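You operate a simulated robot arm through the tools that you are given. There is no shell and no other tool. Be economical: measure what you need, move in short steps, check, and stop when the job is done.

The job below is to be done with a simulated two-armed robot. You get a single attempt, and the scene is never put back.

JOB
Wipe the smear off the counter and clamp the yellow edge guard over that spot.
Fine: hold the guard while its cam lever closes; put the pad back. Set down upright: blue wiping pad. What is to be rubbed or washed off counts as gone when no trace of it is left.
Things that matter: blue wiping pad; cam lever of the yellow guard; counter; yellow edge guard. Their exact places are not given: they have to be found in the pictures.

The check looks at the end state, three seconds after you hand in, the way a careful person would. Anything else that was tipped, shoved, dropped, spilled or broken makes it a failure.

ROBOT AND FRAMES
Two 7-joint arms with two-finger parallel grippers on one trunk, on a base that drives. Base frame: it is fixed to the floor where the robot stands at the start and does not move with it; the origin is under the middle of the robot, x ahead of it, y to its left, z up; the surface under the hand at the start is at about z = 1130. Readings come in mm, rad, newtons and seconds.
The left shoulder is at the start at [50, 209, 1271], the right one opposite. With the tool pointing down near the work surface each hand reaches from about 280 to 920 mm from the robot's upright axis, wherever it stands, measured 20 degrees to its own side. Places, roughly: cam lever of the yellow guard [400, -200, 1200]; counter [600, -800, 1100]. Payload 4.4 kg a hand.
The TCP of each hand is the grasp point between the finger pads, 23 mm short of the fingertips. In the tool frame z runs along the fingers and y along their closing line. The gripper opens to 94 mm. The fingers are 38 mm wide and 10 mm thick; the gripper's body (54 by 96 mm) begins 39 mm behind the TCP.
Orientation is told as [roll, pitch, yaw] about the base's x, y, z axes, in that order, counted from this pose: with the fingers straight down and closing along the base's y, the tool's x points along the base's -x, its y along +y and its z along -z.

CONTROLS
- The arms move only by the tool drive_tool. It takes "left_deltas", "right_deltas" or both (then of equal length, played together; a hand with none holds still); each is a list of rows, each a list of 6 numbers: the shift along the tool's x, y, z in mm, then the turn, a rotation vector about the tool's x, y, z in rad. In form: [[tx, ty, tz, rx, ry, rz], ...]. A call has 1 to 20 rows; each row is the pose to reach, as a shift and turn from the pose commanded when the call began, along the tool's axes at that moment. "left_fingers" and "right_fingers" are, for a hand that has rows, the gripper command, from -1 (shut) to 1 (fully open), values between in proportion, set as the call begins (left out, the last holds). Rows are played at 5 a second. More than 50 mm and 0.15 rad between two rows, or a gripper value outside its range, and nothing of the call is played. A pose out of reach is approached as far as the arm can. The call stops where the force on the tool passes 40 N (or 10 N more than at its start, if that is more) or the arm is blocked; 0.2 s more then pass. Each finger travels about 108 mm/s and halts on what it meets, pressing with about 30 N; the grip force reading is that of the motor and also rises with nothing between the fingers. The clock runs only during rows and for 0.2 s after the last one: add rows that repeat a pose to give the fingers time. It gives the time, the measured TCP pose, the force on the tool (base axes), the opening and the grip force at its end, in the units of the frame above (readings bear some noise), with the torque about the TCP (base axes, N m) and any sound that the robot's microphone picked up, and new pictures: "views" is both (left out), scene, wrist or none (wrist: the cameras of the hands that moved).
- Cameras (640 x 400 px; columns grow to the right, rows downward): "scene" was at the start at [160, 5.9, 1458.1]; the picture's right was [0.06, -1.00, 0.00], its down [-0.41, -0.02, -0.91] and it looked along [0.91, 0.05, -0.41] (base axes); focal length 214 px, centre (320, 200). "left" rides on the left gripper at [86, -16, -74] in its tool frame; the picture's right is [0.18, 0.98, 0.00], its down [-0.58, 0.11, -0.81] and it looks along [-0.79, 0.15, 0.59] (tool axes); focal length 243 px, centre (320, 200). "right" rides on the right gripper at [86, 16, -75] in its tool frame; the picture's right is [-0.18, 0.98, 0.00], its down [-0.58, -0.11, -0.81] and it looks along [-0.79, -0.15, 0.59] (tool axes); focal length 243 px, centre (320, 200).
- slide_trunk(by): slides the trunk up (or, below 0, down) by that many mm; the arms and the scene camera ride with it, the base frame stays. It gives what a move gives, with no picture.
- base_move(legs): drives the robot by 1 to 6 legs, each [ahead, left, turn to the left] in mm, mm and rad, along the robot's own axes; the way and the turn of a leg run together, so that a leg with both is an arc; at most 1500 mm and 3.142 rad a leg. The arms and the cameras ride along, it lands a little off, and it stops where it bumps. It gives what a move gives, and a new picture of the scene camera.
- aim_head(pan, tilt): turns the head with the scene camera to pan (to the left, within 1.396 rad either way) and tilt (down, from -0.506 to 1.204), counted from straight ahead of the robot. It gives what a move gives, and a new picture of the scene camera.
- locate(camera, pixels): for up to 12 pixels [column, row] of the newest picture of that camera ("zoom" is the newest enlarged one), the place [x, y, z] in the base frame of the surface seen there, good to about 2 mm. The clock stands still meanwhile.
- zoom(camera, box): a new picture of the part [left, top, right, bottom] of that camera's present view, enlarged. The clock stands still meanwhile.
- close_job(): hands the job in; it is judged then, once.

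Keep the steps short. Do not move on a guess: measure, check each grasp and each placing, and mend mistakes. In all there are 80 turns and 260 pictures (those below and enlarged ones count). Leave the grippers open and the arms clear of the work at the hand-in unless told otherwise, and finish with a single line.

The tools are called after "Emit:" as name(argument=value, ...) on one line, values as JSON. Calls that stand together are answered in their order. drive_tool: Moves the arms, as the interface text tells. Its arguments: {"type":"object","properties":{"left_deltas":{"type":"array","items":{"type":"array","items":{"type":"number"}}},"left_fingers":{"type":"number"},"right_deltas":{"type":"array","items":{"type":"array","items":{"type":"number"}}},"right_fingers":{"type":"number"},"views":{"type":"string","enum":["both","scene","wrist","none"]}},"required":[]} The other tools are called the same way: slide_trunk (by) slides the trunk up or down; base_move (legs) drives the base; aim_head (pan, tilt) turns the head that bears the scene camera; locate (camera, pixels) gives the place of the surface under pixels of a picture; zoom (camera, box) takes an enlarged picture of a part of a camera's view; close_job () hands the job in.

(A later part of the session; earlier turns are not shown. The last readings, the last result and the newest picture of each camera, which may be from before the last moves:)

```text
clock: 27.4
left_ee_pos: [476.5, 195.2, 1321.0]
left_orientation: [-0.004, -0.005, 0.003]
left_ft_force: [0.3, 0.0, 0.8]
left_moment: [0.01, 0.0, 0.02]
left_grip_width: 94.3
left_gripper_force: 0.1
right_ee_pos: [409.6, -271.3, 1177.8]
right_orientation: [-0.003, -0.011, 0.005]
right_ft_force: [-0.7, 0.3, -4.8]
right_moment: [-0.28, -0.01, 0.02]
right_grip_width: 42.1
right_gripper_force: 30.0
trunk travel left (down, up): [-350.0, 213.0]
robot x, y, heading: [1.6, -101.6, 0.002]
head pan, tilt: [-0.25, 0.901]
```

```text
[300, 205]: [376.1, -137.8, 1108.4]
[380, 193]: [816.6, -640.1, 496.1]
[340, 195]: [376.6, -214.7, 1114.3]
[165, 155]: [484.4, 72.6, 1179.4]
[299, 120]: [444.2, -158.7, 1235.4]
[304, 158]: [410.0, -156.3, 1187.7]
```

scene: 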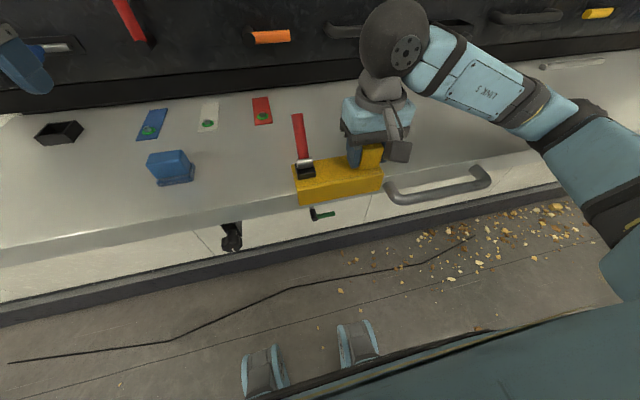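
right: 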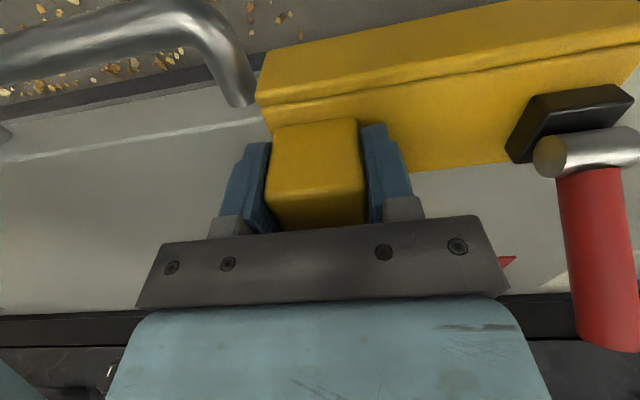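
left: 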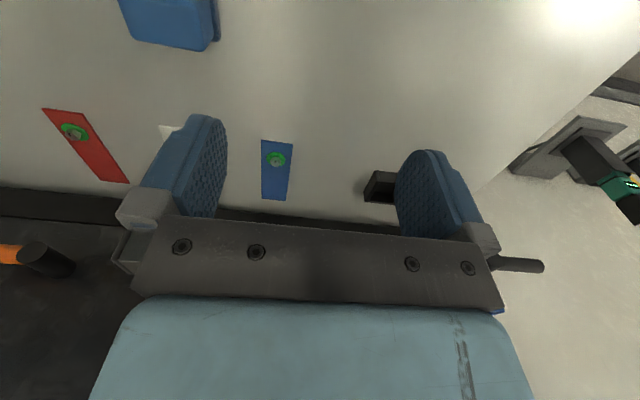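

Emit:
drive_tool(right_deltas=[[0, 0, 0, 0, 0, 0], [0, 0, 0, 0, 0, 0], [0, 0, 0, 0, 0, 0], [0, 0, 0, 0, 0, 0], [0, 0, 0, 0, 0, 0]], views="none")

Emit:
aim_head(pan=-0.7, tilt=1.0)

```text
clock: 28.6
left_ee_pos: [477.3, 196.8, 1319.2]
left_orientation: [-0.007, -0.003, 0.002]
left_ft_force: [-0.4, 0.0, -0.4]
left_moment: [0.01, -0.01, 0.04]
left_grip_width: 94.1
left_gripper_force: 0.1
right_ee_pos: [408.3, -268.7, 1176.8]
right_orientation: [-0.005, -0.01, 0.002]
right_ft_force: [0.1, -0.1, -4.0]
right_moment: [-0.26, -0.02, -0.03]
right_grip_width: 42.0
right_gripper_force: 30.3
trunk travel left (down, up): [-350.0, 213.0]
robot x, y, heading: [-0.7, -98.4, 0.005]
head pan, tilt: [-0.25, 0.901]
```

```text
clock: 29.5
left_ee_pos: [466.0, 195.5, 1322.5]
left_orientation: [-0.004, -0.014, 0.0]
left_ft_force: [-1.7, -0.4, 1.0]
left_moment: [-0.03, -0.15, 0.01]
left_grip_width: 94.3
left_gripper_force: 0.1
right_ee_pos: [397.0, -271.2, 1177.6]
right_orientation: [-0.003, -0.015, 0.007]
right_ft_force: [-4.1, 1.4, -0.8]
right_moment: [-0.22, -0.16, 0.08]
right_grip_width: 41.8
right_gripper_force: 29.9
trunk travel left (down, up): [-350.0, 213.0]
robot x, y, heading: [-1.6, -97.0, -0.003]
head pan, tilt: [-0.7, 1.0]
```

scene: 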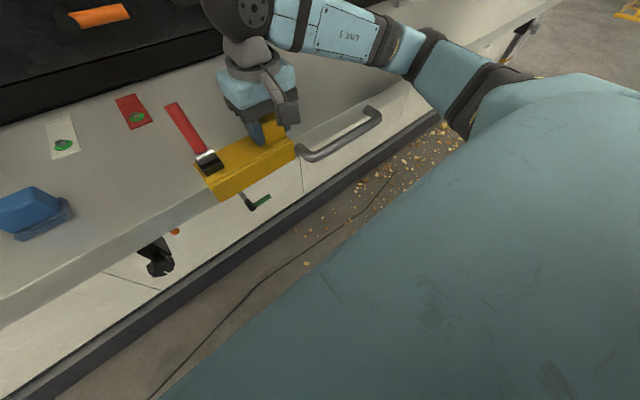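

The whole robot seems to sway a little now and then. Nothing collides in the picture. I lift the guard straight up in small steps to 60 mm.

Emit:
drive_tool(right_deltas=[[0, 0, -10, 0, 0, 0], [0, 0, -25, 0, 0, 0], [0, 0, -45, 0, 0, 0], [0, 0, -65, 0, 0, 0], [0, 0, -80, 0, 0, 0], [0, 0, -80, 0, 0, 0]], views="both")

```text
clock: 30.9
left_ee_pos: [480.8, 191.7, 1317.2]
left_orientation: [-0.001, 0.0, 0.001]
left_ft_force: [0.3, -0.6, -0.6]
left_moment: [0.0, 0.0, -0.02]
left_grip_width: 93.9
left_gripper_force: 0.1
right_ee_pos: [411.1, -273.7, 1252.2]
right_orientation: [0.001, 0.0, 0.001]
right_ft_force: [0.2, -0.3, -4.4]
right_moment: [-0.28, 0.02, -0.02]
right_grip_width: 41.9
right_gripper_force: 30.3
trunk travel left (down, up): [-350.0, 213.0]
robot x, y, heading: [0.8, -99.1, -0.002]
head pan, tilt: [-0.7, 1.0]
```

scene: 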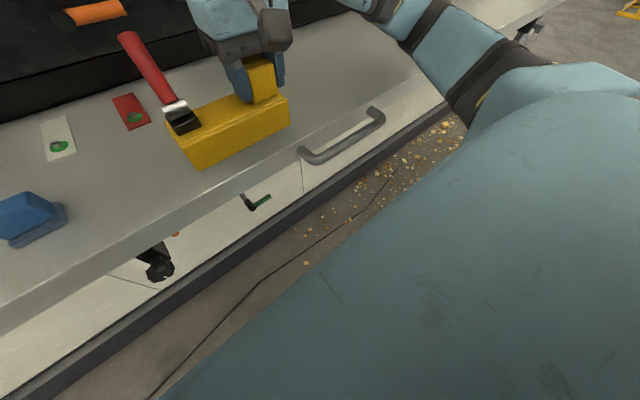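
right: 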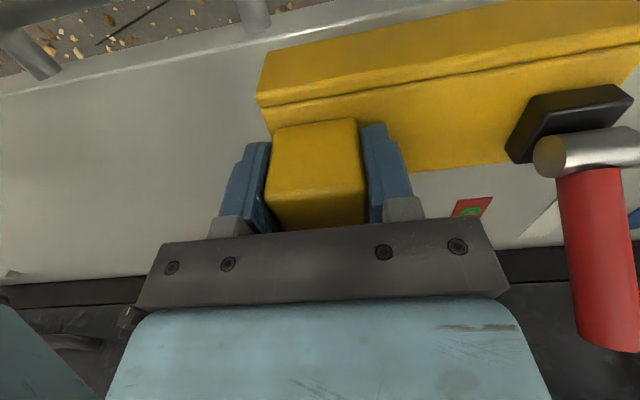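

The guard is held (4.4 N) and level. I raise it another 60 mm to pass above the pad, draw the left hand back, and look at the floor on the left before driving.

Emit:
drive_tool(right_deltas=[[0, 0, -30, 0, 0, 0], [0, 0, -60, 0, 0, 0], [0, 0, -60, 0, 0, 0]], left_deltas=[[40, 0, -20, 0, 0, 0], [80, 0, -40, 0, 0, 0], [100, 0, -40, 0, 0, 0]], views="none")

Emit:
aim_head(pan=0.9, tilt=0.85)

```text
clock: 31.7
left_ee_pos: [381.3, 193.2, 1358.8]
left_orientation: [-0.002, 0.002, 0.001]
left_ft_force: [-0.3, 0.0, -0.1]
left_moment: [-0.02, 0.01, -0.01]
left_grip_width: 94.0
left_gripper_force: 0.1
right_ee_pos: [411.1, -273.3, 1313.3]
right_orientation: [0.001, 0.001, 0.002]
right_ft_force: [0.2, -0.7, -4.7]
right_moment: [-0.26, 0.01, 0.02]
right_grip_width: 41.8
right_gripper_force: 29.8
trunk travel left (down, up): [-350.0, 213.0]
robot x, y, heading: [0.4, -98.0, 0.003]
head pan, tilt: [-0.7, 1.0]
```

```text
clock: 33.4
left_ee_pos: [380.8, 191.9, 1359.6]
left_orientation: [-0.001, 0.0, 0.004]
left_ft_force: [-0.4, 0.9, -0.2]
left_moment: [-0.03, 0.01, 0.0]
left_grip_width: 94.0
left_gripper_force: 0.0
right_ee_pos: [409.7, -272.5, 1313.0]
right_orientation: [0.001, -0.001, 0.001]
right_ft_force: [0.5, -0.9, -4.9]
right_moment: [-0.22, 0.01, 0.04]
right_grip_width: 41.9
right_gripper_force: 30.1
trunk travel left (down, up): [-350.0, 213.0]
robot x, y, heading: [4.1, -99.5, -0.003]
head pan, tilt: [0.901, 0.85]
```

scene: 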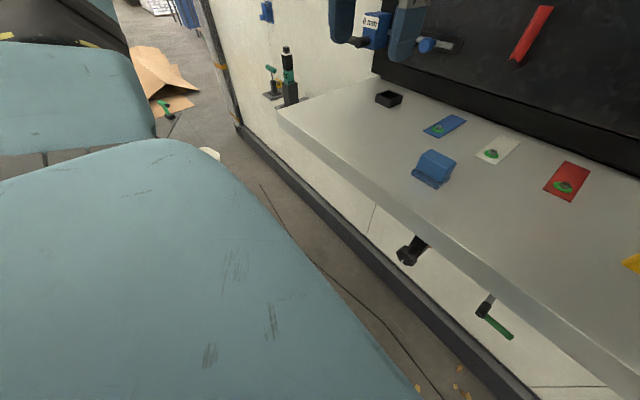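

Emit:
locate(camera="scene", pixels=[[288, 60], [290, 95], [275, 90], [280, 110], [240, 60], [270, 12], [350, 42], [262, 190], [330, 275], [215, 153]])

```text
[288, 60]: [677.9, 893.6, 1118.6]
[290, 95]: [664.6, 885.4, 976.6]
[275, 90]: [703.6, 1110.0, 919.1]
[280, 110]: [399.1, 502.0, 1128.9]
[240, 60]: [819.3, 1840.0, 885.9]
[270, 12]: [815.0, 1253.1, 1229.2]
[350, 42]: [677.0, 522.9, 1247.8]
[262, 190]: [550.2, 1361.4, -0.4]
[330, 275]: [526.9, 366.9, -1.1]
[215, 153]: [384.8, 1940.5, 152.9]
```

All fixtures are beyond x = 660, and the cable beyond x = 525, so driving left is clear. First I test in the air how far inward the right hand can go, and the left hand tilted (fingers pointing down-right).

Emit:
drive_tool(right_deltas=[[0, 15, 0, 0, 0, 0], [0, 30, 0, 0, 0, 0], [0, 40, 0, 0, 0, 0], [0, 50, 0, 0, 0, 0], [0, 60, 0, 0, 0, 0], [0, 60, 0, 0, 0, 0], [0, 60, 0, 0, 0, 0]], left_deltas=[[-5, -20, 0, 0.14, 0, 0], [-10, -45, 0, 0.28, 0, 0], [-15, -75, 0, 0.42, 0, 0], [-20, -105, 0, 0.56, 0, 0], [-25, -135, 0, 0.7, 0, 0], [-30, -155, 0, 0.7, 0, 0], [-30, -175, 0, 0.7, 0, 0]], views="none")

```text
clock: 35.0
left_ee_pos: [410.6, 18.2, 1358.9]
left_orientation: [-0.701, -0.001, 0.002]
left_ft_force: [-0.6, -0.1, 0.0]
left_moment: [0.01, 0.02, -0.02]
left_grip_width: 94.0
left_gripper_force: 0.1
right_ee_pos: [410.9, -213.7, 1312.6]
right_orientation: [-0.001, 0.0, 0.002]
right_ft_force: [0.3, -0.1, -5.6]
right_moment: [-0.25, 0.04, 0.01]
right_grip_width: 41.9
right_gripper_force: 30.4
trunk travel left (down, up): [-350.0, 213.0]
robot x, y, heading: [0.6, -99.1, -0.002]
head pan, tilt: [0.901, 0.85]
```

Both reachable. I close the left fingers and test further: left 60 mm more inward, right 20 mm more.

Emit:
drive_tool(right_deltas=[[0, 10, 0, 0, 0, 0], [0, 20, 0, 0, 0, 0], [0, 20, 0, 0, 0, 0], [0, 20, 0, 0, 0, 0]], left_deltas=[[0, -11.5, 9.7, 0, 0, 0], [0, -23, 19.3, 0, 0, 0], [0, -34.5, 29, 0, 0, 0], [0, -46, 38.6, 0, 0, 0]], left_fingers=-1, views="scene")

```text
clock: 36.0
left_ee_pos: [409.2, -41.7, 1359.2]
left_orientation: [-0.702, 0.0, 0.0]
left_ft_force: [-0.6, -0.2, 0.1]
left_moment: [0.02, 0.01, 0.01]
left_grip_width: 0.1
left_gripper_force: 29.8
right_ee_pos: [410.2, -195.3, 1312.6]
right_orientation: [0.0, -0.001, 0.004]
right_ft_force: [0.6, -0.6, -4.6]
right_moment: [-0.23, 0.01, -0.02]
right_grip_width: 41.6
right_gripper_force: 30.6
trunk travel left (down, up): [-350.0, 213.0]
robot x, y, heading: [-3.8, -98.8, -0.001]
head pan, tilt: [0.901, 0.85]
```

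scene: 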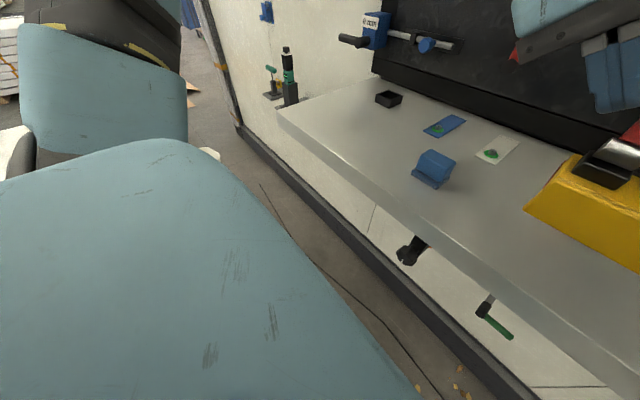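

Reach is fine. I back the left hand off 80 mm outward (away from the lever), then drive the base 524 mm to the left.

Emit:
drive_tool(left_deltas=[[0, 23, -19.3, 0, 0, 0], [0, 46, -38.6, 0, 0, 0], [0, 62, -52, 0, 0, 0]], views="none")

Emit:
base_move(legs=[[0, 524, 0]])

Emit:
aim_head(pan=0.0, tilt=0.9)

```text
clock: 36.8
left_ee_pos: [410.0, 42.1, 1359.2]
left_orientation: [-0.702, 0.0, 0.002]
left_ft_force: [0.0, 0.6, -0.1]
left_moment: [-0.01, -0.01, 0.03]
left_grip_width: 0.1
left_gripper_force: 30.7
right_ee_pos: [410.5, -192.8, 1313.0]
right_orientation: [0.001, -0.001, 0.002]
right_ft_force: [-0.8, -0.1, -4.8]
right_moment: [-0.26, -0.03, -0.01]
right_grip_width: 41.6
right_gripper_force: 30.5
trunk travel left (down, up): [-350.0, 213.0]
robot x, y, heading: [0.3, -93.8, 0.004]
head pan, tilt: [0.901, 0.85]
```

```text
clock: 41.9
left_ee_pos: [410.2, 569.3, 1359.5]
left_orientation: [-0.701, 0.0, 0.0]
left_ft_force: [-0.3, -0.4, -0.6]
left_moment: [0.01, 0.0, 0.0]
left_grip_width: 0.0
left_gripper_force: 30.3
right_ee_pos: [411.7, 335.7, 1314.1]
right_orientation: [0.002, -0.002, 0.001]
right_ft_force: [0.3, -0.7, -5.3]
right_moment: [-0.25, 0.03, 0.02]
right_grip_width: 41.6
right_gripper_force: 29.7
trunk travel left (down, up): [-350.0, 213.0]
robot x, y, heading: [-1.6, 428.5, -0.001]
head pan, tilt: [0.901, 0.85]
```

scene: 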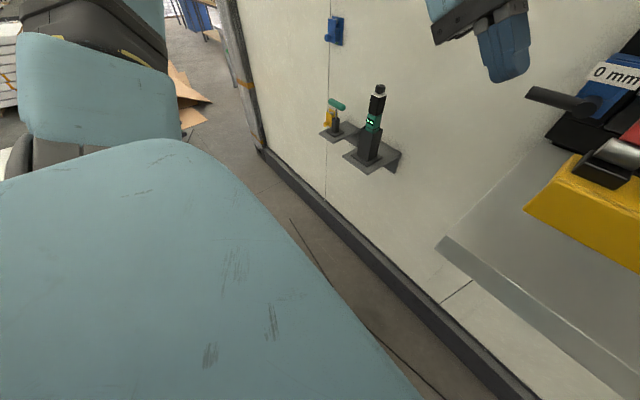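

```text
clock: 43.1
left_ee_pos: [409.3, 568.9, 1359.2]
left_orientation: [-0.702, 0.0, -0.001]
left_ft_force: [0.0, -0.9, -0.7]
left_moment: [0.03, 0.02, -0.01]
left_grip_width: 0.0
left_gripper_force: 29.7
right_ee_pos: [410.9, 335.4, 1313.7]
right_orientation: [0.0, 0.0, 0.001]
right_ft_force: [-0.8, -0.4, -4.8]
right_moment: [-0.24, 0.0, 0.01]
right_grip_width: 42.0
right_gripper_force: 30.5
trunk travel left (down, up): [-350.0, 213.0]
robot x, y, heading: [-2.1, 426.1, 0.001]
head pan, tilt: [0.0, 0.901]
```

scene: 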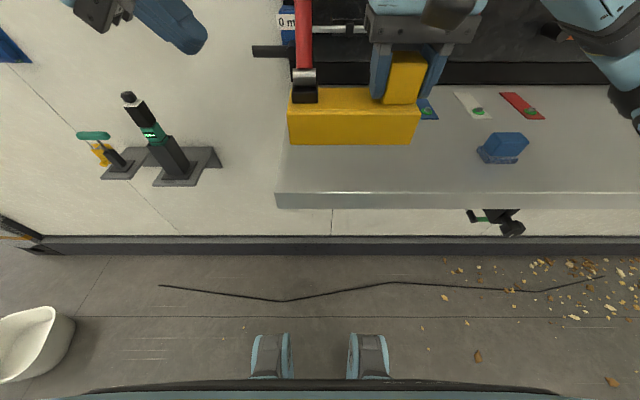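

Guard is above the spot. I measure its pose in the hand (level? where is the lip relative to the counter edge).

Emit:
locate(camera="scene", pixels=[[290, 140], [415, 140], [292, 108], [415, 108], [295, 92], [350, 92], [280, 195], [450, 195], [600, 195], [303, 20], [304, 72]])

Emit:
zoom(camera="scene", box=[260, 0, 480, 150])

```text
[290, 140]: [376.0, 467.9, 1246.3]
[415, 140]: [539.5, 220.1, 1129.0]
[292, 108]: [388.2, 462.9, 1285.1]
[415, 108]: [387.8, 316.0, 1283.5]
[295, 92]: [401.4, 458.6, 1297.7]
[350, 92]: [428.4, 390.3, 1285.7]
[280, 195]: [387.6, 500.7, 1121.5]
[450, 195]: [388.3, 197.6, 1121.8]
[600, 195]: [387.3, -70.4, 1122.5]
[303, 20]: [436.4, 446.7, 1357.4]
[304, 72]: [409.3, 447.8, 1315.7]
```

```text
2.67 times, centred on (370, 75) of scene
```

zoom: 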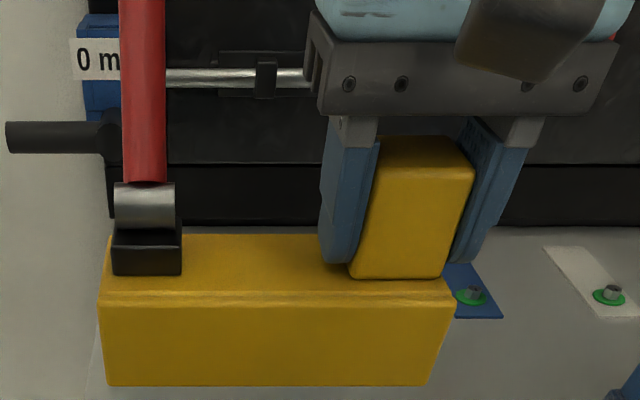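

The guard hangs level, lip face at x=376, plate top 1284.5. Descend 136 mm with 4 mm clearance forward of the edge and 5 mm to the right.

Emit:
drive_tool(right_deltas=[[4, -5, 30, 0, 0, 0], [4, -5, 60, 0, 0, 0], [4, -5, 90, 0, 0, 0], [4, -5, 115, 0, 0, 0], [4, -5, 128, 0, 0, 0], [4, -5, 134, 0, 0, 0], [4, -5, 134, 0, 0, 0]], views="both")

```text
clock: 44.7
left_ee_pos: [410.1, 568.6, 1358.0]
left_orientation: [-0.701, -0.001, 0.0]
left_ft_force: [-0.1, -0.4, 1.0]
left_moment: [-0.02, 0.01, 0.02]
left_grip_width: 0.0
left_gripper_force: 30.3
right_ee_pos: [407.0, 329.9, 1177.4]
right_orientation: [-0.001, 0.0, 0.0]
right_ft_force: [0.2, -0.2, -5.1]
right_moment: [-0.23, 0.01, -0.01]
right_grip_width: 42.0
right_gripper_force: 30.3
trunk travel left (down, up): [-350.0, 213.0]
robot x, y, heading: [0.3, 429.1, -0.004]
head pan, tilt: [0.0, 0.901]
```

scene: 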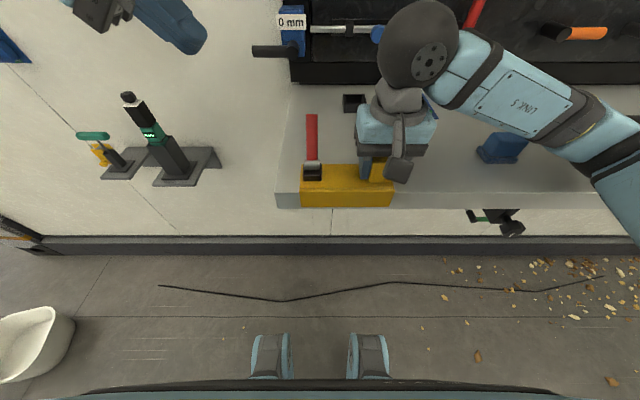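
right: 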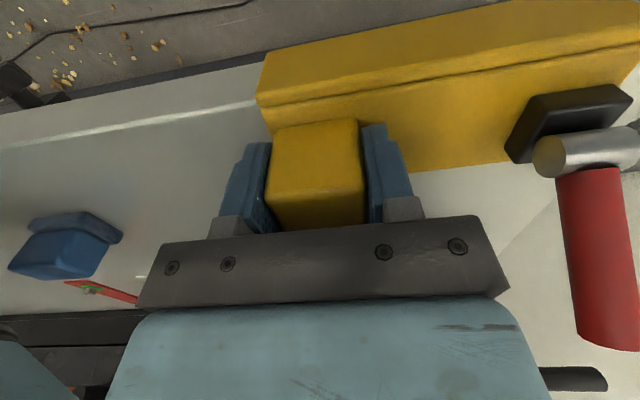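

Not yet touching. I lower 4 mm more, then press +x by 5 mm to seat the lip against the edge.

Emit:
drive_tool(right_deltas=[[0, 0, 2, 0, 0, 0], [0, 0, 4, 0, 0, 0], [-2, 0, 4.5, 0, 0, 0], [-4, 0, 4.5, 0, 0, 0], [-5, 0, 4.5, 0, 0, 0], [-5, 0, 4.5, 0, 0, 0]], views="none")

Emit:
zoom(camera="scene", box=[260, 100, 420, 220])

```text
clock: 46.1
left_ee_pos: [410.0, 569.2, 1358.6]
left_orientation: [-0.703, 0.0, -0.001]
left_ft_force: [-0.4, 0.0, -0.2]
left_moment: [0.0, -0.01, -0.01]
left_grip_width: 0.0
left_gripper_force: 29.6
right_ee_pos: [410.9, 329.8, 1174.2]
right_orientation: [-0.001, 0.0, 0.001]
right_ft_force: [0.3, -0.3, -5.4]
right_moment: [-0.26, 0.03, -0.01]
right_grip_width: 42.0
right_gripper_force: 30.2
trunk travel left (down, up): [-350.0, 213.0]
robot x, y, heading: [3.0, 425.1, 0.0]
head pan, tilt: [0.0, 0.901]
```

```text
3.33 times, centred on (340, 160) of scene
```

zoom: 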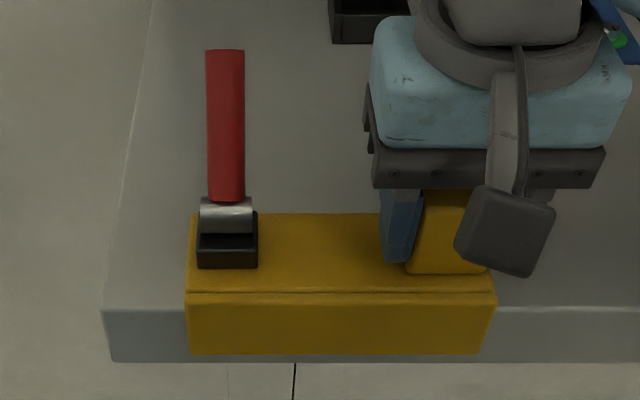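

Emit:
locate(camera="zoom", pixels=[[195, 330], [475, 330], [195, 278], [375, 280], [150, 280], [192, 220], [360, 222], [130, 320], [560, 330], [225, 60], [225, 215], [228, 260]])

Emit:
drive_tool(right_deltas=[[0, 0, 1, 0, 0, 0], [0, 0, 2, 0, 0, 0], [0, 0, 2, 0, 0, 0]], views="none")

```text
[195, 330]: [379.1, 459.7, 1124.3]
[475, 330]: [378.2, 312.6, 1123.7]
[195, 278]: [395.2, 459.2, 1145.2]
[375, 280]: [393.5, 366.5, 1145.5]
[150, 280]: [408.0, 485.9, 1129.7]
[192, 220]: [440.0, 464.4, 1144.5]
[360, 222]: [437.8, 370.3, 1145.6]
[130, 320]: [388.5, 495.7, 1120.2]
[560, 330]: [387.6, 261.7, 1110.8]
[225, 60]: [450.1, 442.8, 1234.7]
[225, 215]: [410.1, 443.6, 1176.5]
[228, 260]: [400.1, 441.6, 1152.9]
```

```text
clock: 46.9
left_ee_pos: [409.2, 568.4, 1360.0]
left_orientation: [-0.702, 0.0, -0.003]
left_ft_force: [0.3, 0.2, -0.1]
left_moment: [0.03, -0.03, 0.0]
left_grip_width: 0.0
left_gripper_force: 30.0
right_ee_pos: [411.3, 329.3, 1172.0]
right_orientation: [0.0, -0.001, 0.002]
right_ft_force: [2.8, -0.1, 9.4]
right_moment: [0.14, 0.25, 0.05]
right_grip_width: 41.9
right_gripper_force: 29.8
trunk travel left (down, up): [-350.0, 213.0]
robot x, y, heading: [-2.0, 430.6, -0.001]
head pan, tilt: [0.0, 0.901]
```

Seated: 9 N down on the counter, lip at the edge, guard spans y 301–463. While the right hand holds it, I bring the closed left hand near the lever (y≈443) for a close look.

Emit:
drive_tool(left_deltas=[[5, -8, 30, 0, 0, 0], [9, -16, 60, 0, 0, 0], [14, -24, 90, 0, 0, 0], [14, -30.6, 117, 0, 0, 0], [14, -30.6, 117, 0, 0, 0]], views="both")

```text
clock: 48.1
left_ee_pos: [394.5, 469.8, 1287.4]
left_orientation: [-0.7, 0.0, 0.001]
left_ft_force: [-0.5, -0.5, -0.3]
left_moment: [0.0, 0.02, -0.01]
left_grip_width: 0.0
left_gripper_force: 30.1
right_ee_pos: [411.7, 329.9, 1171.9]
right_orientation: [0.003, -0.001, 0.001]
right_ft_force: [3.9, 2.1, 21.2]
right_moment: [0.17, 0.31, 0.22]
right_grip_width: 42.0
right_gripper_force: 29.3
trunk travel left (down, up): [-350.0, 213.0]
robot x, y, heading: [-5.4, 430.7, 0.0]
head pan, tilt: [0.0, 0.901]
```

scene: 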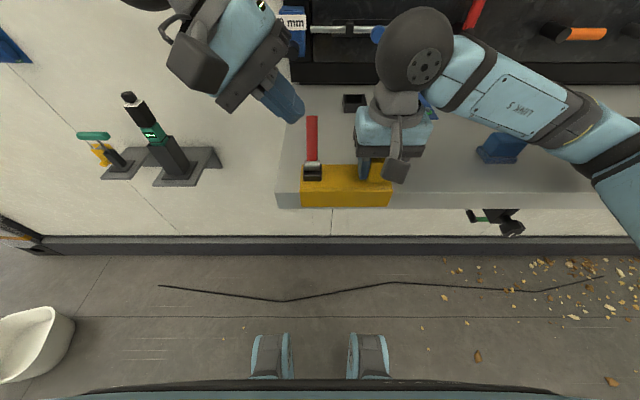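
left: 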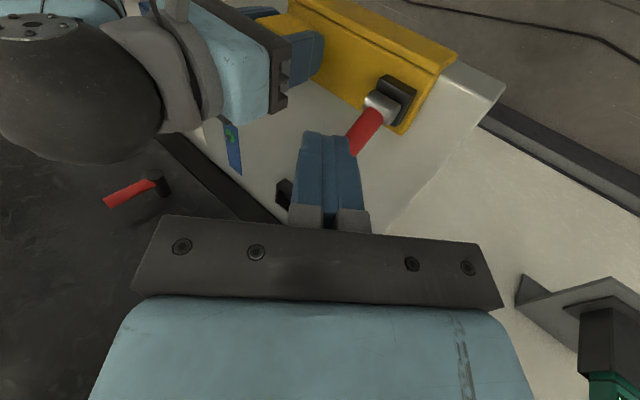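

Emit:
zoom(camera="left", box=[320, 50, 480, 170])

Emit:
locate(camera="left", pixels=[[360, 145], [357, 125], [380, 125], [375, 100], [395, 105], [410, 90], [403, 125]])

```text
3.33 times, centred on (400, 110) of left
```

zoom: 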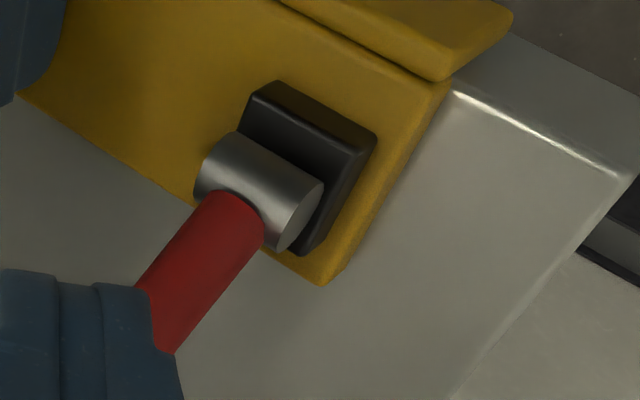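

```text
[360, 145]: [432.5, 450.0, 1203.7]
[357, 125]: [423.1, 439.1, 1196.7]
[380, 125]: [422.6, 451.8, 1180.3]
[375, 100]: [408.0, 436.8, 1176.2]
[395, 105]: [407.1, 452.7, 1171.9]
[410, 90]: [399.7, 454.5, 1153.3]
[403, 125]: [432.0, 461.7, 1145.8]
```

The lever leans 34° away, pivoting about y near (413, 1168). I place the closed fingertips just in front of it (x≈400, y 450, z 1232).

Emit:
drive_tool(left_deltas=[[-3, 10, 28, 0, 0, 0], [-5.5, 20, 55, 0, 0, 0], [-5.5, 20, 55, 0, 0, 0]], views="both")

Emit:
zoom(camera="scene", box=[240, 80, 400, 200])

```text
clock: 48.9
left_ee_pos: [399.8, 448.6, 1234.6]
left_orientation: [-0.702, -0.002, 0.001]
left_ft_force: [-0.4, 0.4, 0.1]
left_moment: [0.0, -0.01, -0.02]
left_grip_width: 0.0
left_gripper_force: 30.0
right_ee_pos: [410.8, 329.9, 1171.1]
right_orientation: [0.001, -0.002, -0.001]
right_ft_force: [2.4, -0.3, 19.7]
right_moment: [0.23, 0.13, 0.09]
right_grip_width: 41.8
right_gripper_force: 29.9
trunk travel left (down, up): [-350.0, 213.0]
robot x, y, heading: [-2.0, 429.5, -0.006]
head pan, tilt: [0.0, 0.901]
```

scene: 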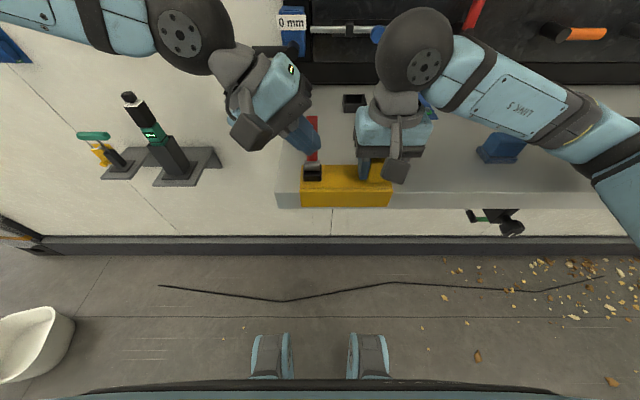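
left: 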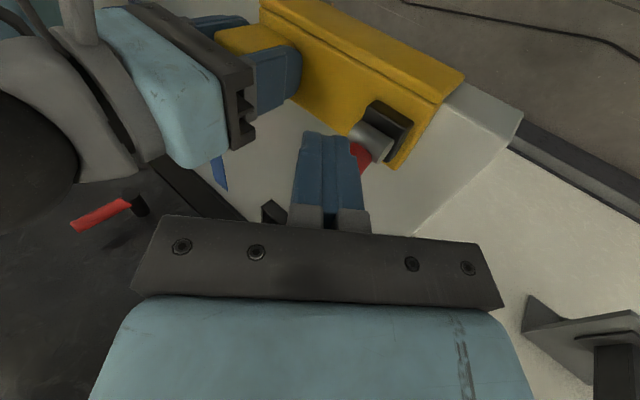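

```text
3.33 times, centred on (320, 140) of scene
```

zoom: 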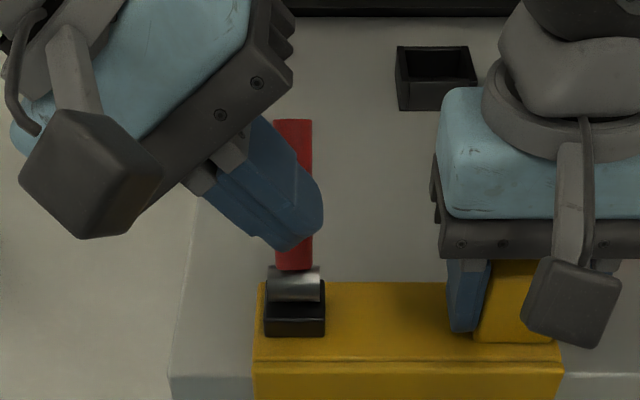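

Fingertips are in front of the lever. I push gently +x up to 24 mm in small rows.

Emit:
drive_tool(left_deltas=[[-8, 0, 0, 0, 0, 0], [-12, 0, 0, 0, 0, 0], [-15, 0, 0, 0, 0, 0], [-18, 0, 0, 0, 0, 0], [-21, 0, 0, 0, 0, 0], [-24, 0, 0, 0, 0, 0]], views="scene")

Emit:
zoom(camera="scene", box=[240, 80, 400, 200])

```text
clock: 50.3
left_ee_pos: [422.3, 449.4, 1236.6]
left_orientation: [-0.703, -0.002, -0.001]
left_ft_force: [-22.4, -8.6, 4.5]
left_moment: [-0.26, 0.45, -0.32]
left_grip_width: 0.2
left_gripper_force: 30.2
right_ee_pos: [409.1, 330.6, 1173.4]
right_orientation: [0.0, -0.001, 0.0]
right_ft_force: [13.7, 11.2, 9.4]
right_moment: [-0.11, 0.67, -1.02]
right_grip_width: 42.8
right_gripper_force: 30.0
trunk travel left (down, up): [-350.0, 213.0]
robot x, y, heading: [0.4, 428.8, 0.003]
head pan, tilt: [0.0, 0.901]
```

scene: 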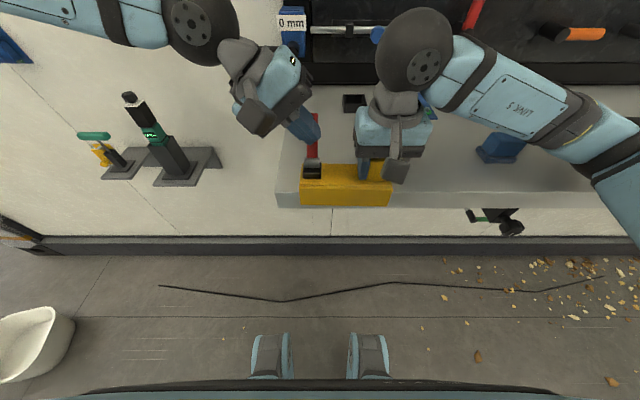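

```text
3.33 times, centred on (320, 140) of scene
```

zoom: 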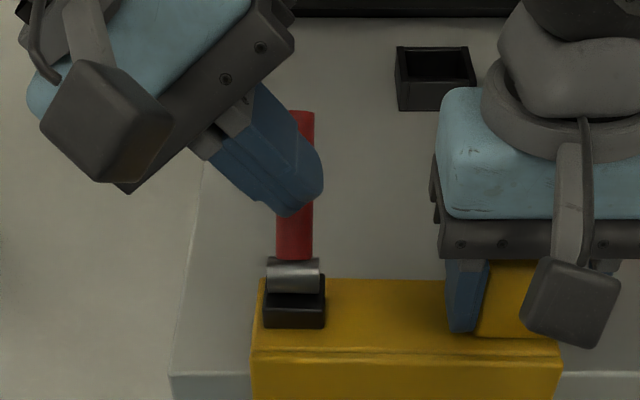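

Pushing away meets a stop: 22 N and the lever doesn't turn, so it closes the other way, toward the robot. I back off, rise over the lever to its far side, and check the guard.

Emit:
drive_tool(left_deltas=[[20, 0, 0, 0, 0, 0], [24, -22, -26, 0, 0, 0], [24, -45, -53.6, 0, 0, 0], [-15, -45, -53.6, 0, 0, 0], [-55, -45, -53.6, 0, 0, 0], [-72, -45, -53.6, 0, 0, 0], [-72, -45, -53.6, 0, 0, 0]], views="both")

Emit:
zoom(camera="scene", box=[260, 100, 420, 220])

```text
clock: 51.9
left_ee_pos: [495.6, 450.0, 1305.6]
left_orientation: [-0.702, -0.002, 0.001]
left_ft_force: [0.6, 0.1, 0.2]
left_moment: [0.0, 0.01, -0.01]
left_grip_width: 0.1
left_gripper_force: 30.2
right_ee_pos: [411.0, 329.3, 1171.9]
right_orientation: [0.0, -0.001, 0.001]
right_ft_force: [-0.1, 1.3, 8.0]
right_moment: [0.03, -0.45, 0.18]
right_grip_width: 42.0
right_gripper_force: 30.2
trunk travel left (down, up): [-350.0, 213.0]
robot x, y, heading: [-1.0, 428.4, 0.001]
head pan, tilt: [0.0, 0.901]
```

scene: 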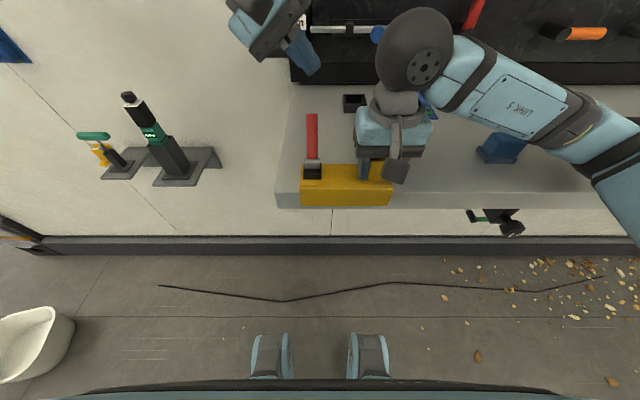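
left: 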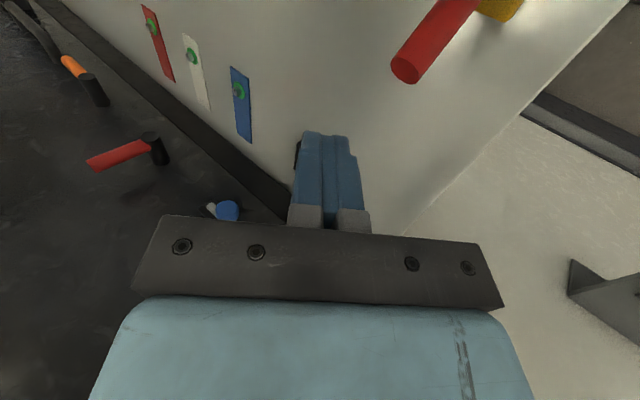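

```text
3.33 times, centred on (340, 160) of scene
```

zoom: 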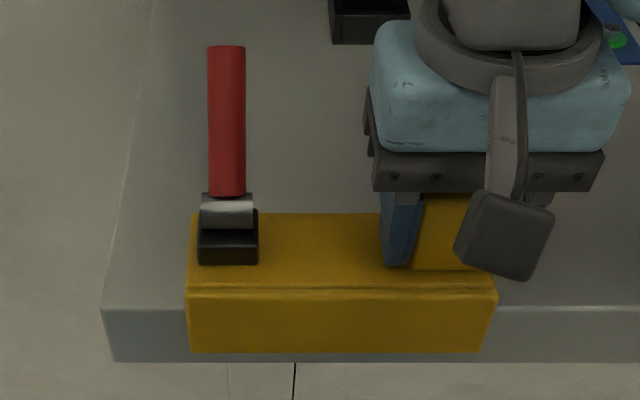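

The guard has stayed put. Now I lower the fingertips behind the lever and pull it toward the robot along its arc to about vertical.

Emit:
drive_tool(left_deltas=[[0, 25.8, 30.6, 0, 0, 0], [0, 47, 55.8, 0, 0, 0], [14, 47, 55.8, 0, 0, 0], [25, 47, 55.8, 0, 0, 0], [32, 44.5, 53, 0, 0, 0], [39, 42.2, 50.2, 0, 0, 0], [48, 39, 46.4, 0, 0, 0], [57, 37.7, 44.8, 0, 0, 0]], views="both")

Emit:
zoom(camera="scene", box=[240, 80, 400, 200])

```text
clock: 53.7
left_ee_pos: [440.0, 449.3, 1245.8]
left_orientation: [-0.702, 0.001, -0.001]
left_ft_force: [0.8, 0.4, -0.1]
left_moment: [-0.01, 0.01, 0.0]
left_grip_width: 0.1
left_gripper_force: 30.1
right_ee_pos: [410.7, 330.4, 1171.6]
right_orientation: [0.0, 0.0, 0.001]
right_ft_force: [0.1, 0.3, 7.0]
right_moment: [0.11, -0.46, 0.29]
right_grip_width: 42.1
right_gripper_force: 30.0
trunk travel left (down, up): [-350.0, 213.0]
robot x, y, heading: [-0.5, 425.4, -0.003]
head pan, tilt: [0.0, 0.901]
```

scene: 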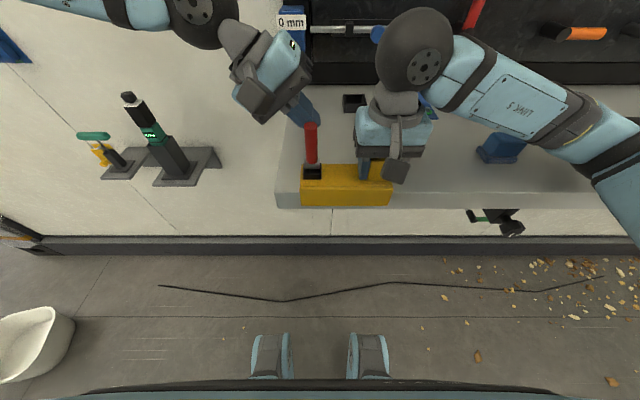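
left: 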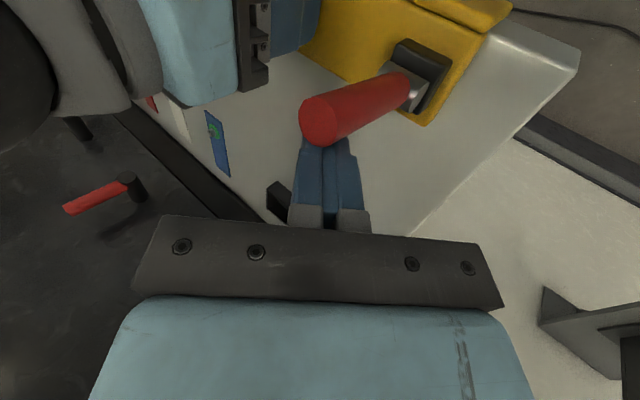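

```text
3.33 times, centred on (320, 140) of scene
```

zoom: 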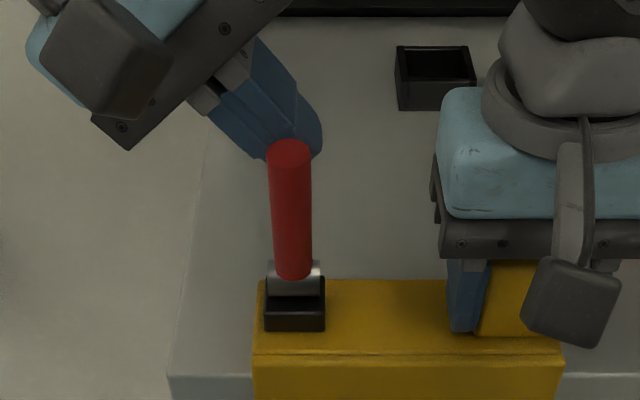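

The lever turns freely this way. Continue the arc to about 45° past vertical.

Emit:
drive_tool(left_deltas=[[10, -0.5, -0.5, 0, 0, 0], [20, -0.6, -0.8, 0, 0, 0], [31, 1.3, 1.5, 0, 0, 0], [42, 5.2, 6.1, 0, 0, 0], [51, 10.3, 12.2, 0, 0, 0]], views="both")

Emit:
zoom(camera="scene", box=[240, 80, 400, 200])

```text
clock: 54.8
left_ee_pos: [401.3, 448.5, 1241.9]
left_orientation: [-0.714, -0.012, 0.008]
left_ft_force: [8.1, 3.2, 10.8]
left_moment: [-0.01, 0.0, 0.01]
left_grip_width: 0.1
left_gripper_force: 29.7
right_ee_pos: [408.9, 329.2, 1172.6]
right_orientation: [-0.001, 0.004, 0.008]
right_ft_force: [-8.1, -4.7, 5.2]
right_moment: [0.3, -0.13, 0.75]
right_grip_width: 42.8
right_gripper_force: 30.1
trunk travel left (down, up): [-350.0, 213.0]
robot x, y, heading: [3.0, 428.3, 0.001]
head pan, tilt: [0.0, 0.901]
stopped in row 5 (left hand): the force on the tool passed its limit at 47 N (the readings are from after the stop); the commanded pose is now the measured one
```

scene: 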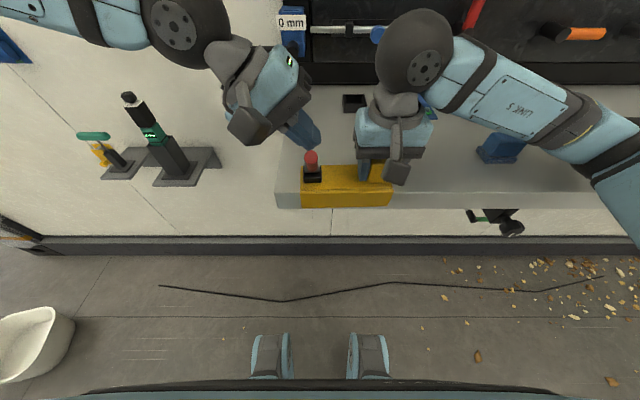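
left: 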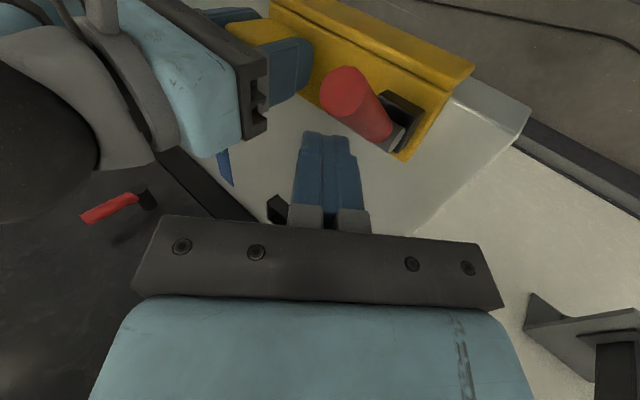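

```text
3.33 times, centred on (320, 140) of scene
```

zoom: 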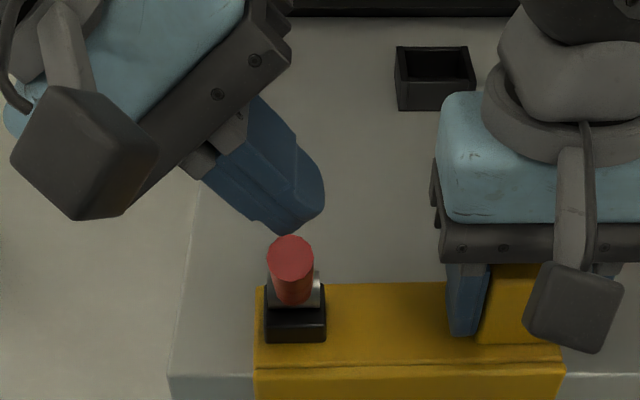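

The force peaked at 47 N and it stopped. I measure where the lever points now and whether the guard has stayed.

Emit:
locate(camera="zoom", pixels=[[290, 240], [290, 258], [290, 272], [292, 290], [265, 375], [540, 375], [265, 295], [430, 287], [295, 325]])

Emit:
zoom(camera="left", box=[280, 20, 480, 170])

```text
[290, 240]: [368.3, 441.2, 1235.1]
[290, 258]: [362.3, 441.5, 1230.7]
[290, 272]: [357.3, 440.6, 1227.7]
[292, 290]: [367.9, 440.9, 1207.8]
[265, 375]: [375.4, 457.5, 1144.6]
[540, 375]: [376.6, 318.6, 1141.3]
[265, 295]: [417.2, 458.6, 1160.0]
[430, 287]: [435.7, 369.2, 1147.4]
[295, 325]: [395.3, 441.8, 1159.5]
```

```text
2.67 times, centred on (380, 95) of left
```

zoom: 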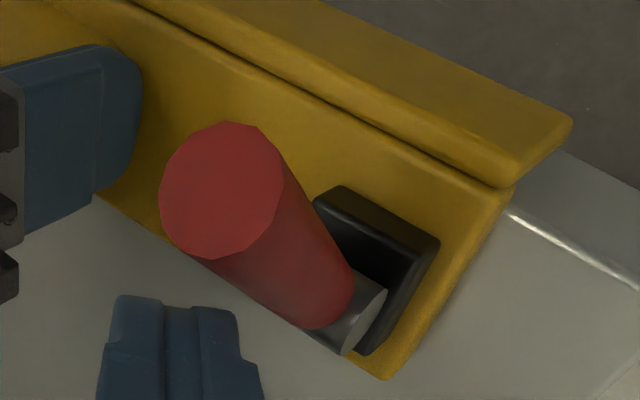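

The lever now stands ~37° past vertical toward the robot. I back the finger off slightly to see whether the lever holds and the guard is unmoved.

Emit:
drive_tool(left_deltas=[[-12, -6.4, -7.7, 0, 0, 0], [-20, -12.8, -15.3, 0, 0, 0], [-20, -12.8, -15.3, 0, 0, 0]], views="scene")

Emit:
zoom(camera="scene", box=[240, 100, 400, 220])

```text
clock: 55.6
left_ee_pos: [419.8, 447.8, 1262.0]
left_orientation: [-0.711, -0.01, 0.004]
left_ft_force: [0.2, 0.9, 0.0]
left_moment: [-0.02, -0.01, -0.02]
left_grip_width: 0.0
left_gripper_force: 30.5
right_ee_pos: [409.5, 328.8, 1171.0]
right_orientation: [-0.003, 0.003, 0.004]
right_ft_force: [-4.7, -0.9, 8.2]
right_moment: [0.61, 0.47, 0.38]
right_grip_width: 42.0
right_gripper_force: 30.4
trunk travel left (down, up): [-350.0, 213.0]
robot x, y, heading: [-0.0, 431.8, -0.002]
head pan, tilt: [0.0, 0.901]
```

scene: 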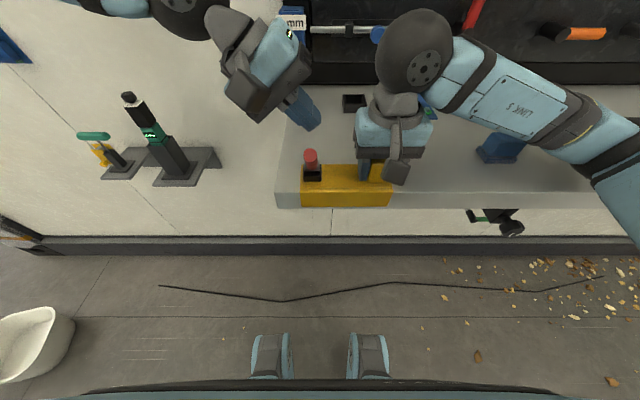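

```text
3.33 times, centred on (320, 160) of scene
```

zoom: 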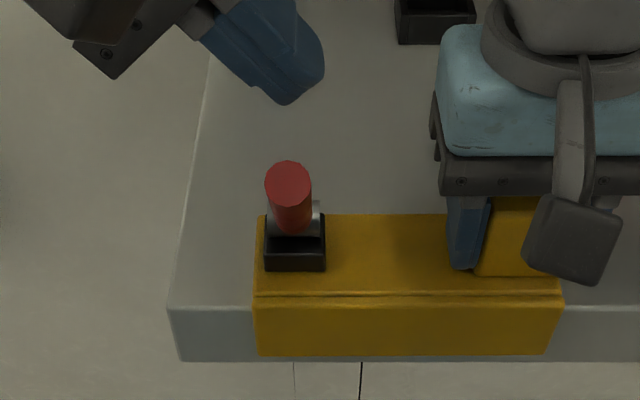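

Emit:
locate(camera="zoom", pixels=[[288, 165], [288, 182], [288, 200], [290, 220], [265, 335], [540, 335], [260, 285], [420, 285], [258, 220], [430, 218], [220, 335], [600, 340]])

```text
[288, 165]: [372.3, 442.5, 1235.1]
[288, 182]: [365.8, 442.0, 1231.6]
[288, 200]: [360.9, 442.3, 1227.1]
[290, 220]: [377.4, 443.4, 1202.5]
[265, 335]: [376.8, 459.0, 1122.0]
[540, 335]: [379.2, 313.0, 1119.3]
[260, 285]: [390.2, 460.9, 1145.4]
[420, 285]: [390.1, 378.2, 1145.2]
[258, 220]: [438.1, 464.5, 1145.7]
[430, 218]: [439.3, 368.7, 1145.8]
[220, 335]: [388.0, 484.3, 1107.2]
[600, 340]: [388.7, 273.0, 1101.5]
```

The lever stays there, ~36° toward the robot. To be sure it is fully closed, I press again nearer its tip in small steps.

Emit:
drive_tool(left_deltas=[[12, 3, 3.6, 0, 0, 0], [19, 5.1, 6.1, 0, 0, 0], [22, 6.7, 8, 0, 0, 0], [25, 8.2, 9.8, 0, 0, 0], [28, 9.8, 11.7, 0, 0, 0], [31, 11.3, 13.5, 0, 0, 0], [33, 12.3, 14.7, 0, 0, 0], [33, 12.3, 14.7, 0, 0, 0]], views="scene")

Emit:
zoom(camera="scene", box=[240, 100, 400, 220])

```text
clock: 56.9
left_ee_pos: [392.2, 447.2, 1249.6]
left_orientation: [-0.722, -0.019, 0.012]
left_ft_force: [7.0, -0.3, 14.6]
left_moment: [-0.16, 0.06, 0.09]
left_grip_width: 0.2
left_gripper_force: 30.4
right_ee_pos: [408.5, 328.9, 1171.6]
right_orientation: [-0.002, 0.003, 0.008]
right_ft_force: [-5.6, -2.1, 11.5]
right_moment: [0.11, -0.21, 0.38]
right_grip_width: 42.0
right_gripper_force: 30.5
trunk travel left (down, up): [-350.0, 213.0]
robot x, y, heading: [0.1, 427.9, -0.001]
head pan, tilt: [0.0, 0.901]
stopped in row 6 (left hand): the force on the tool passed its limit at 42 N (the readings are from after the stop); the commanded pose is now the measured one
```

scene: 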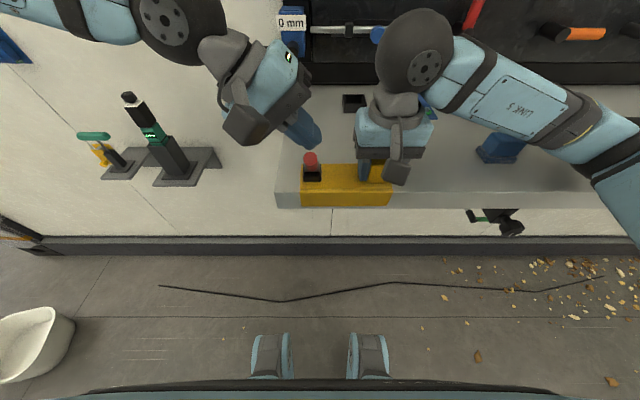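

```text
3.33 times, centred on (320, 160) of scene
```

zoom: 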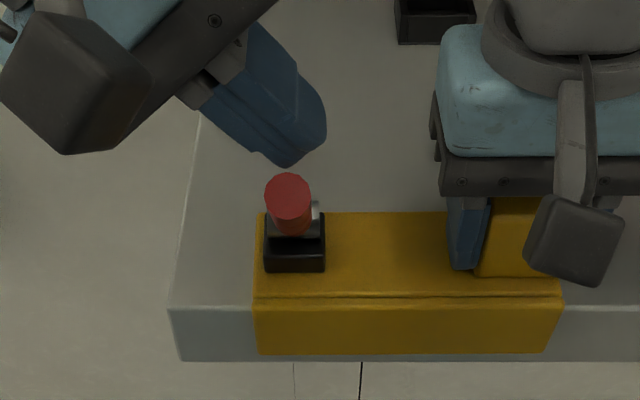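

Emit:
locate(camera="zoom", pixels=[[288, 177], [288, 195], [288, 212], [265, 335], [540, 335], [258, 220], [430, 218]])

```text
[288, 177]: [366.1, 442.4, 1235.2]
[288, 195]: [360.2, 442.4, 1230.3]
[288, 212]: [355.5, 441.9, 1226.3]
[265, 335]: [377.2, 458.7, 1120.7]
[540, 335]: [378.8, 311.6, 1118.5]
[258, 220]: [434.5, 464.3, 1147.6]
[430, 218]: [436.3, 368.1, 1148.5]
```

The lever's own angle to the guard isn't changing — it is at its end stop (only the guard flexed slightly under load), and it stays there by itself. I withdraw the left hand well clear.

Emit:
drive_tool(left_deltas=[[-12, -6.4, -7.7, 0, 0, 0], [-25, -20, -24, 0, 0, 0], [-25, -40, -50, 0, 0, 0], [-25, -30, -85, 0, 0, 0], [-10, -10, -125, 0, 0, 0], [0, 10, -165, 0, 0, 0]], views="scene")

Emit:
zoom(camera="scene", box=[240, 100, 400, 220])

```text
clock: 58.3
left_ee_pos: [390.1, 565.5, 1365.3]
left_orientation: [-0.716, -0.017, 0.009]
left_ft_force: [-0.1, -1.5, 1.4]
left_moment: [0.0, 0.0, -0.02]
left_grip_width: 0.0
left_gripper_force: 29.9
right_ee_pos: [408.4, 329.9, 1171.7]
right_orientation: [-0.004, 0.0, 0.003]
right_ft_force: [-3.7, 1.4, 23.9]
right_moment: [0.54, 0.78, -0.64]
right_grip_width: 42.1
right_gripper_force: 29.7
trunk travel left (down, up): [-350.0, 213.0]
robot x, y, heading: [1.5, 430.4, -0.003]
head pan, tilt: [0.0, 0.901]
```

scene: 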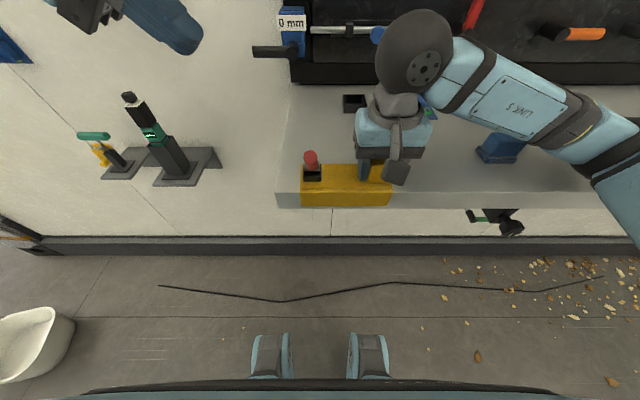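

```text
3.33 times, centred on (320, 160) of scene
```

zoom: 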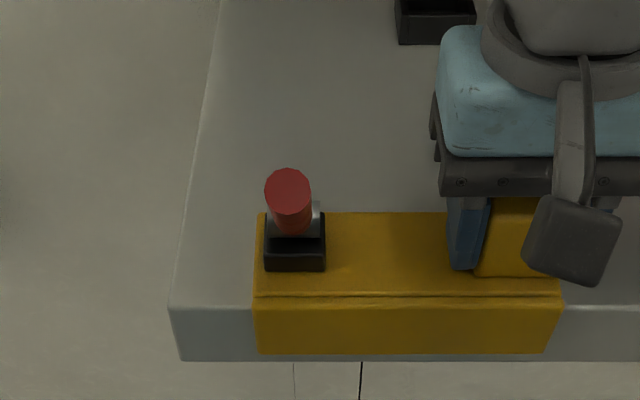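

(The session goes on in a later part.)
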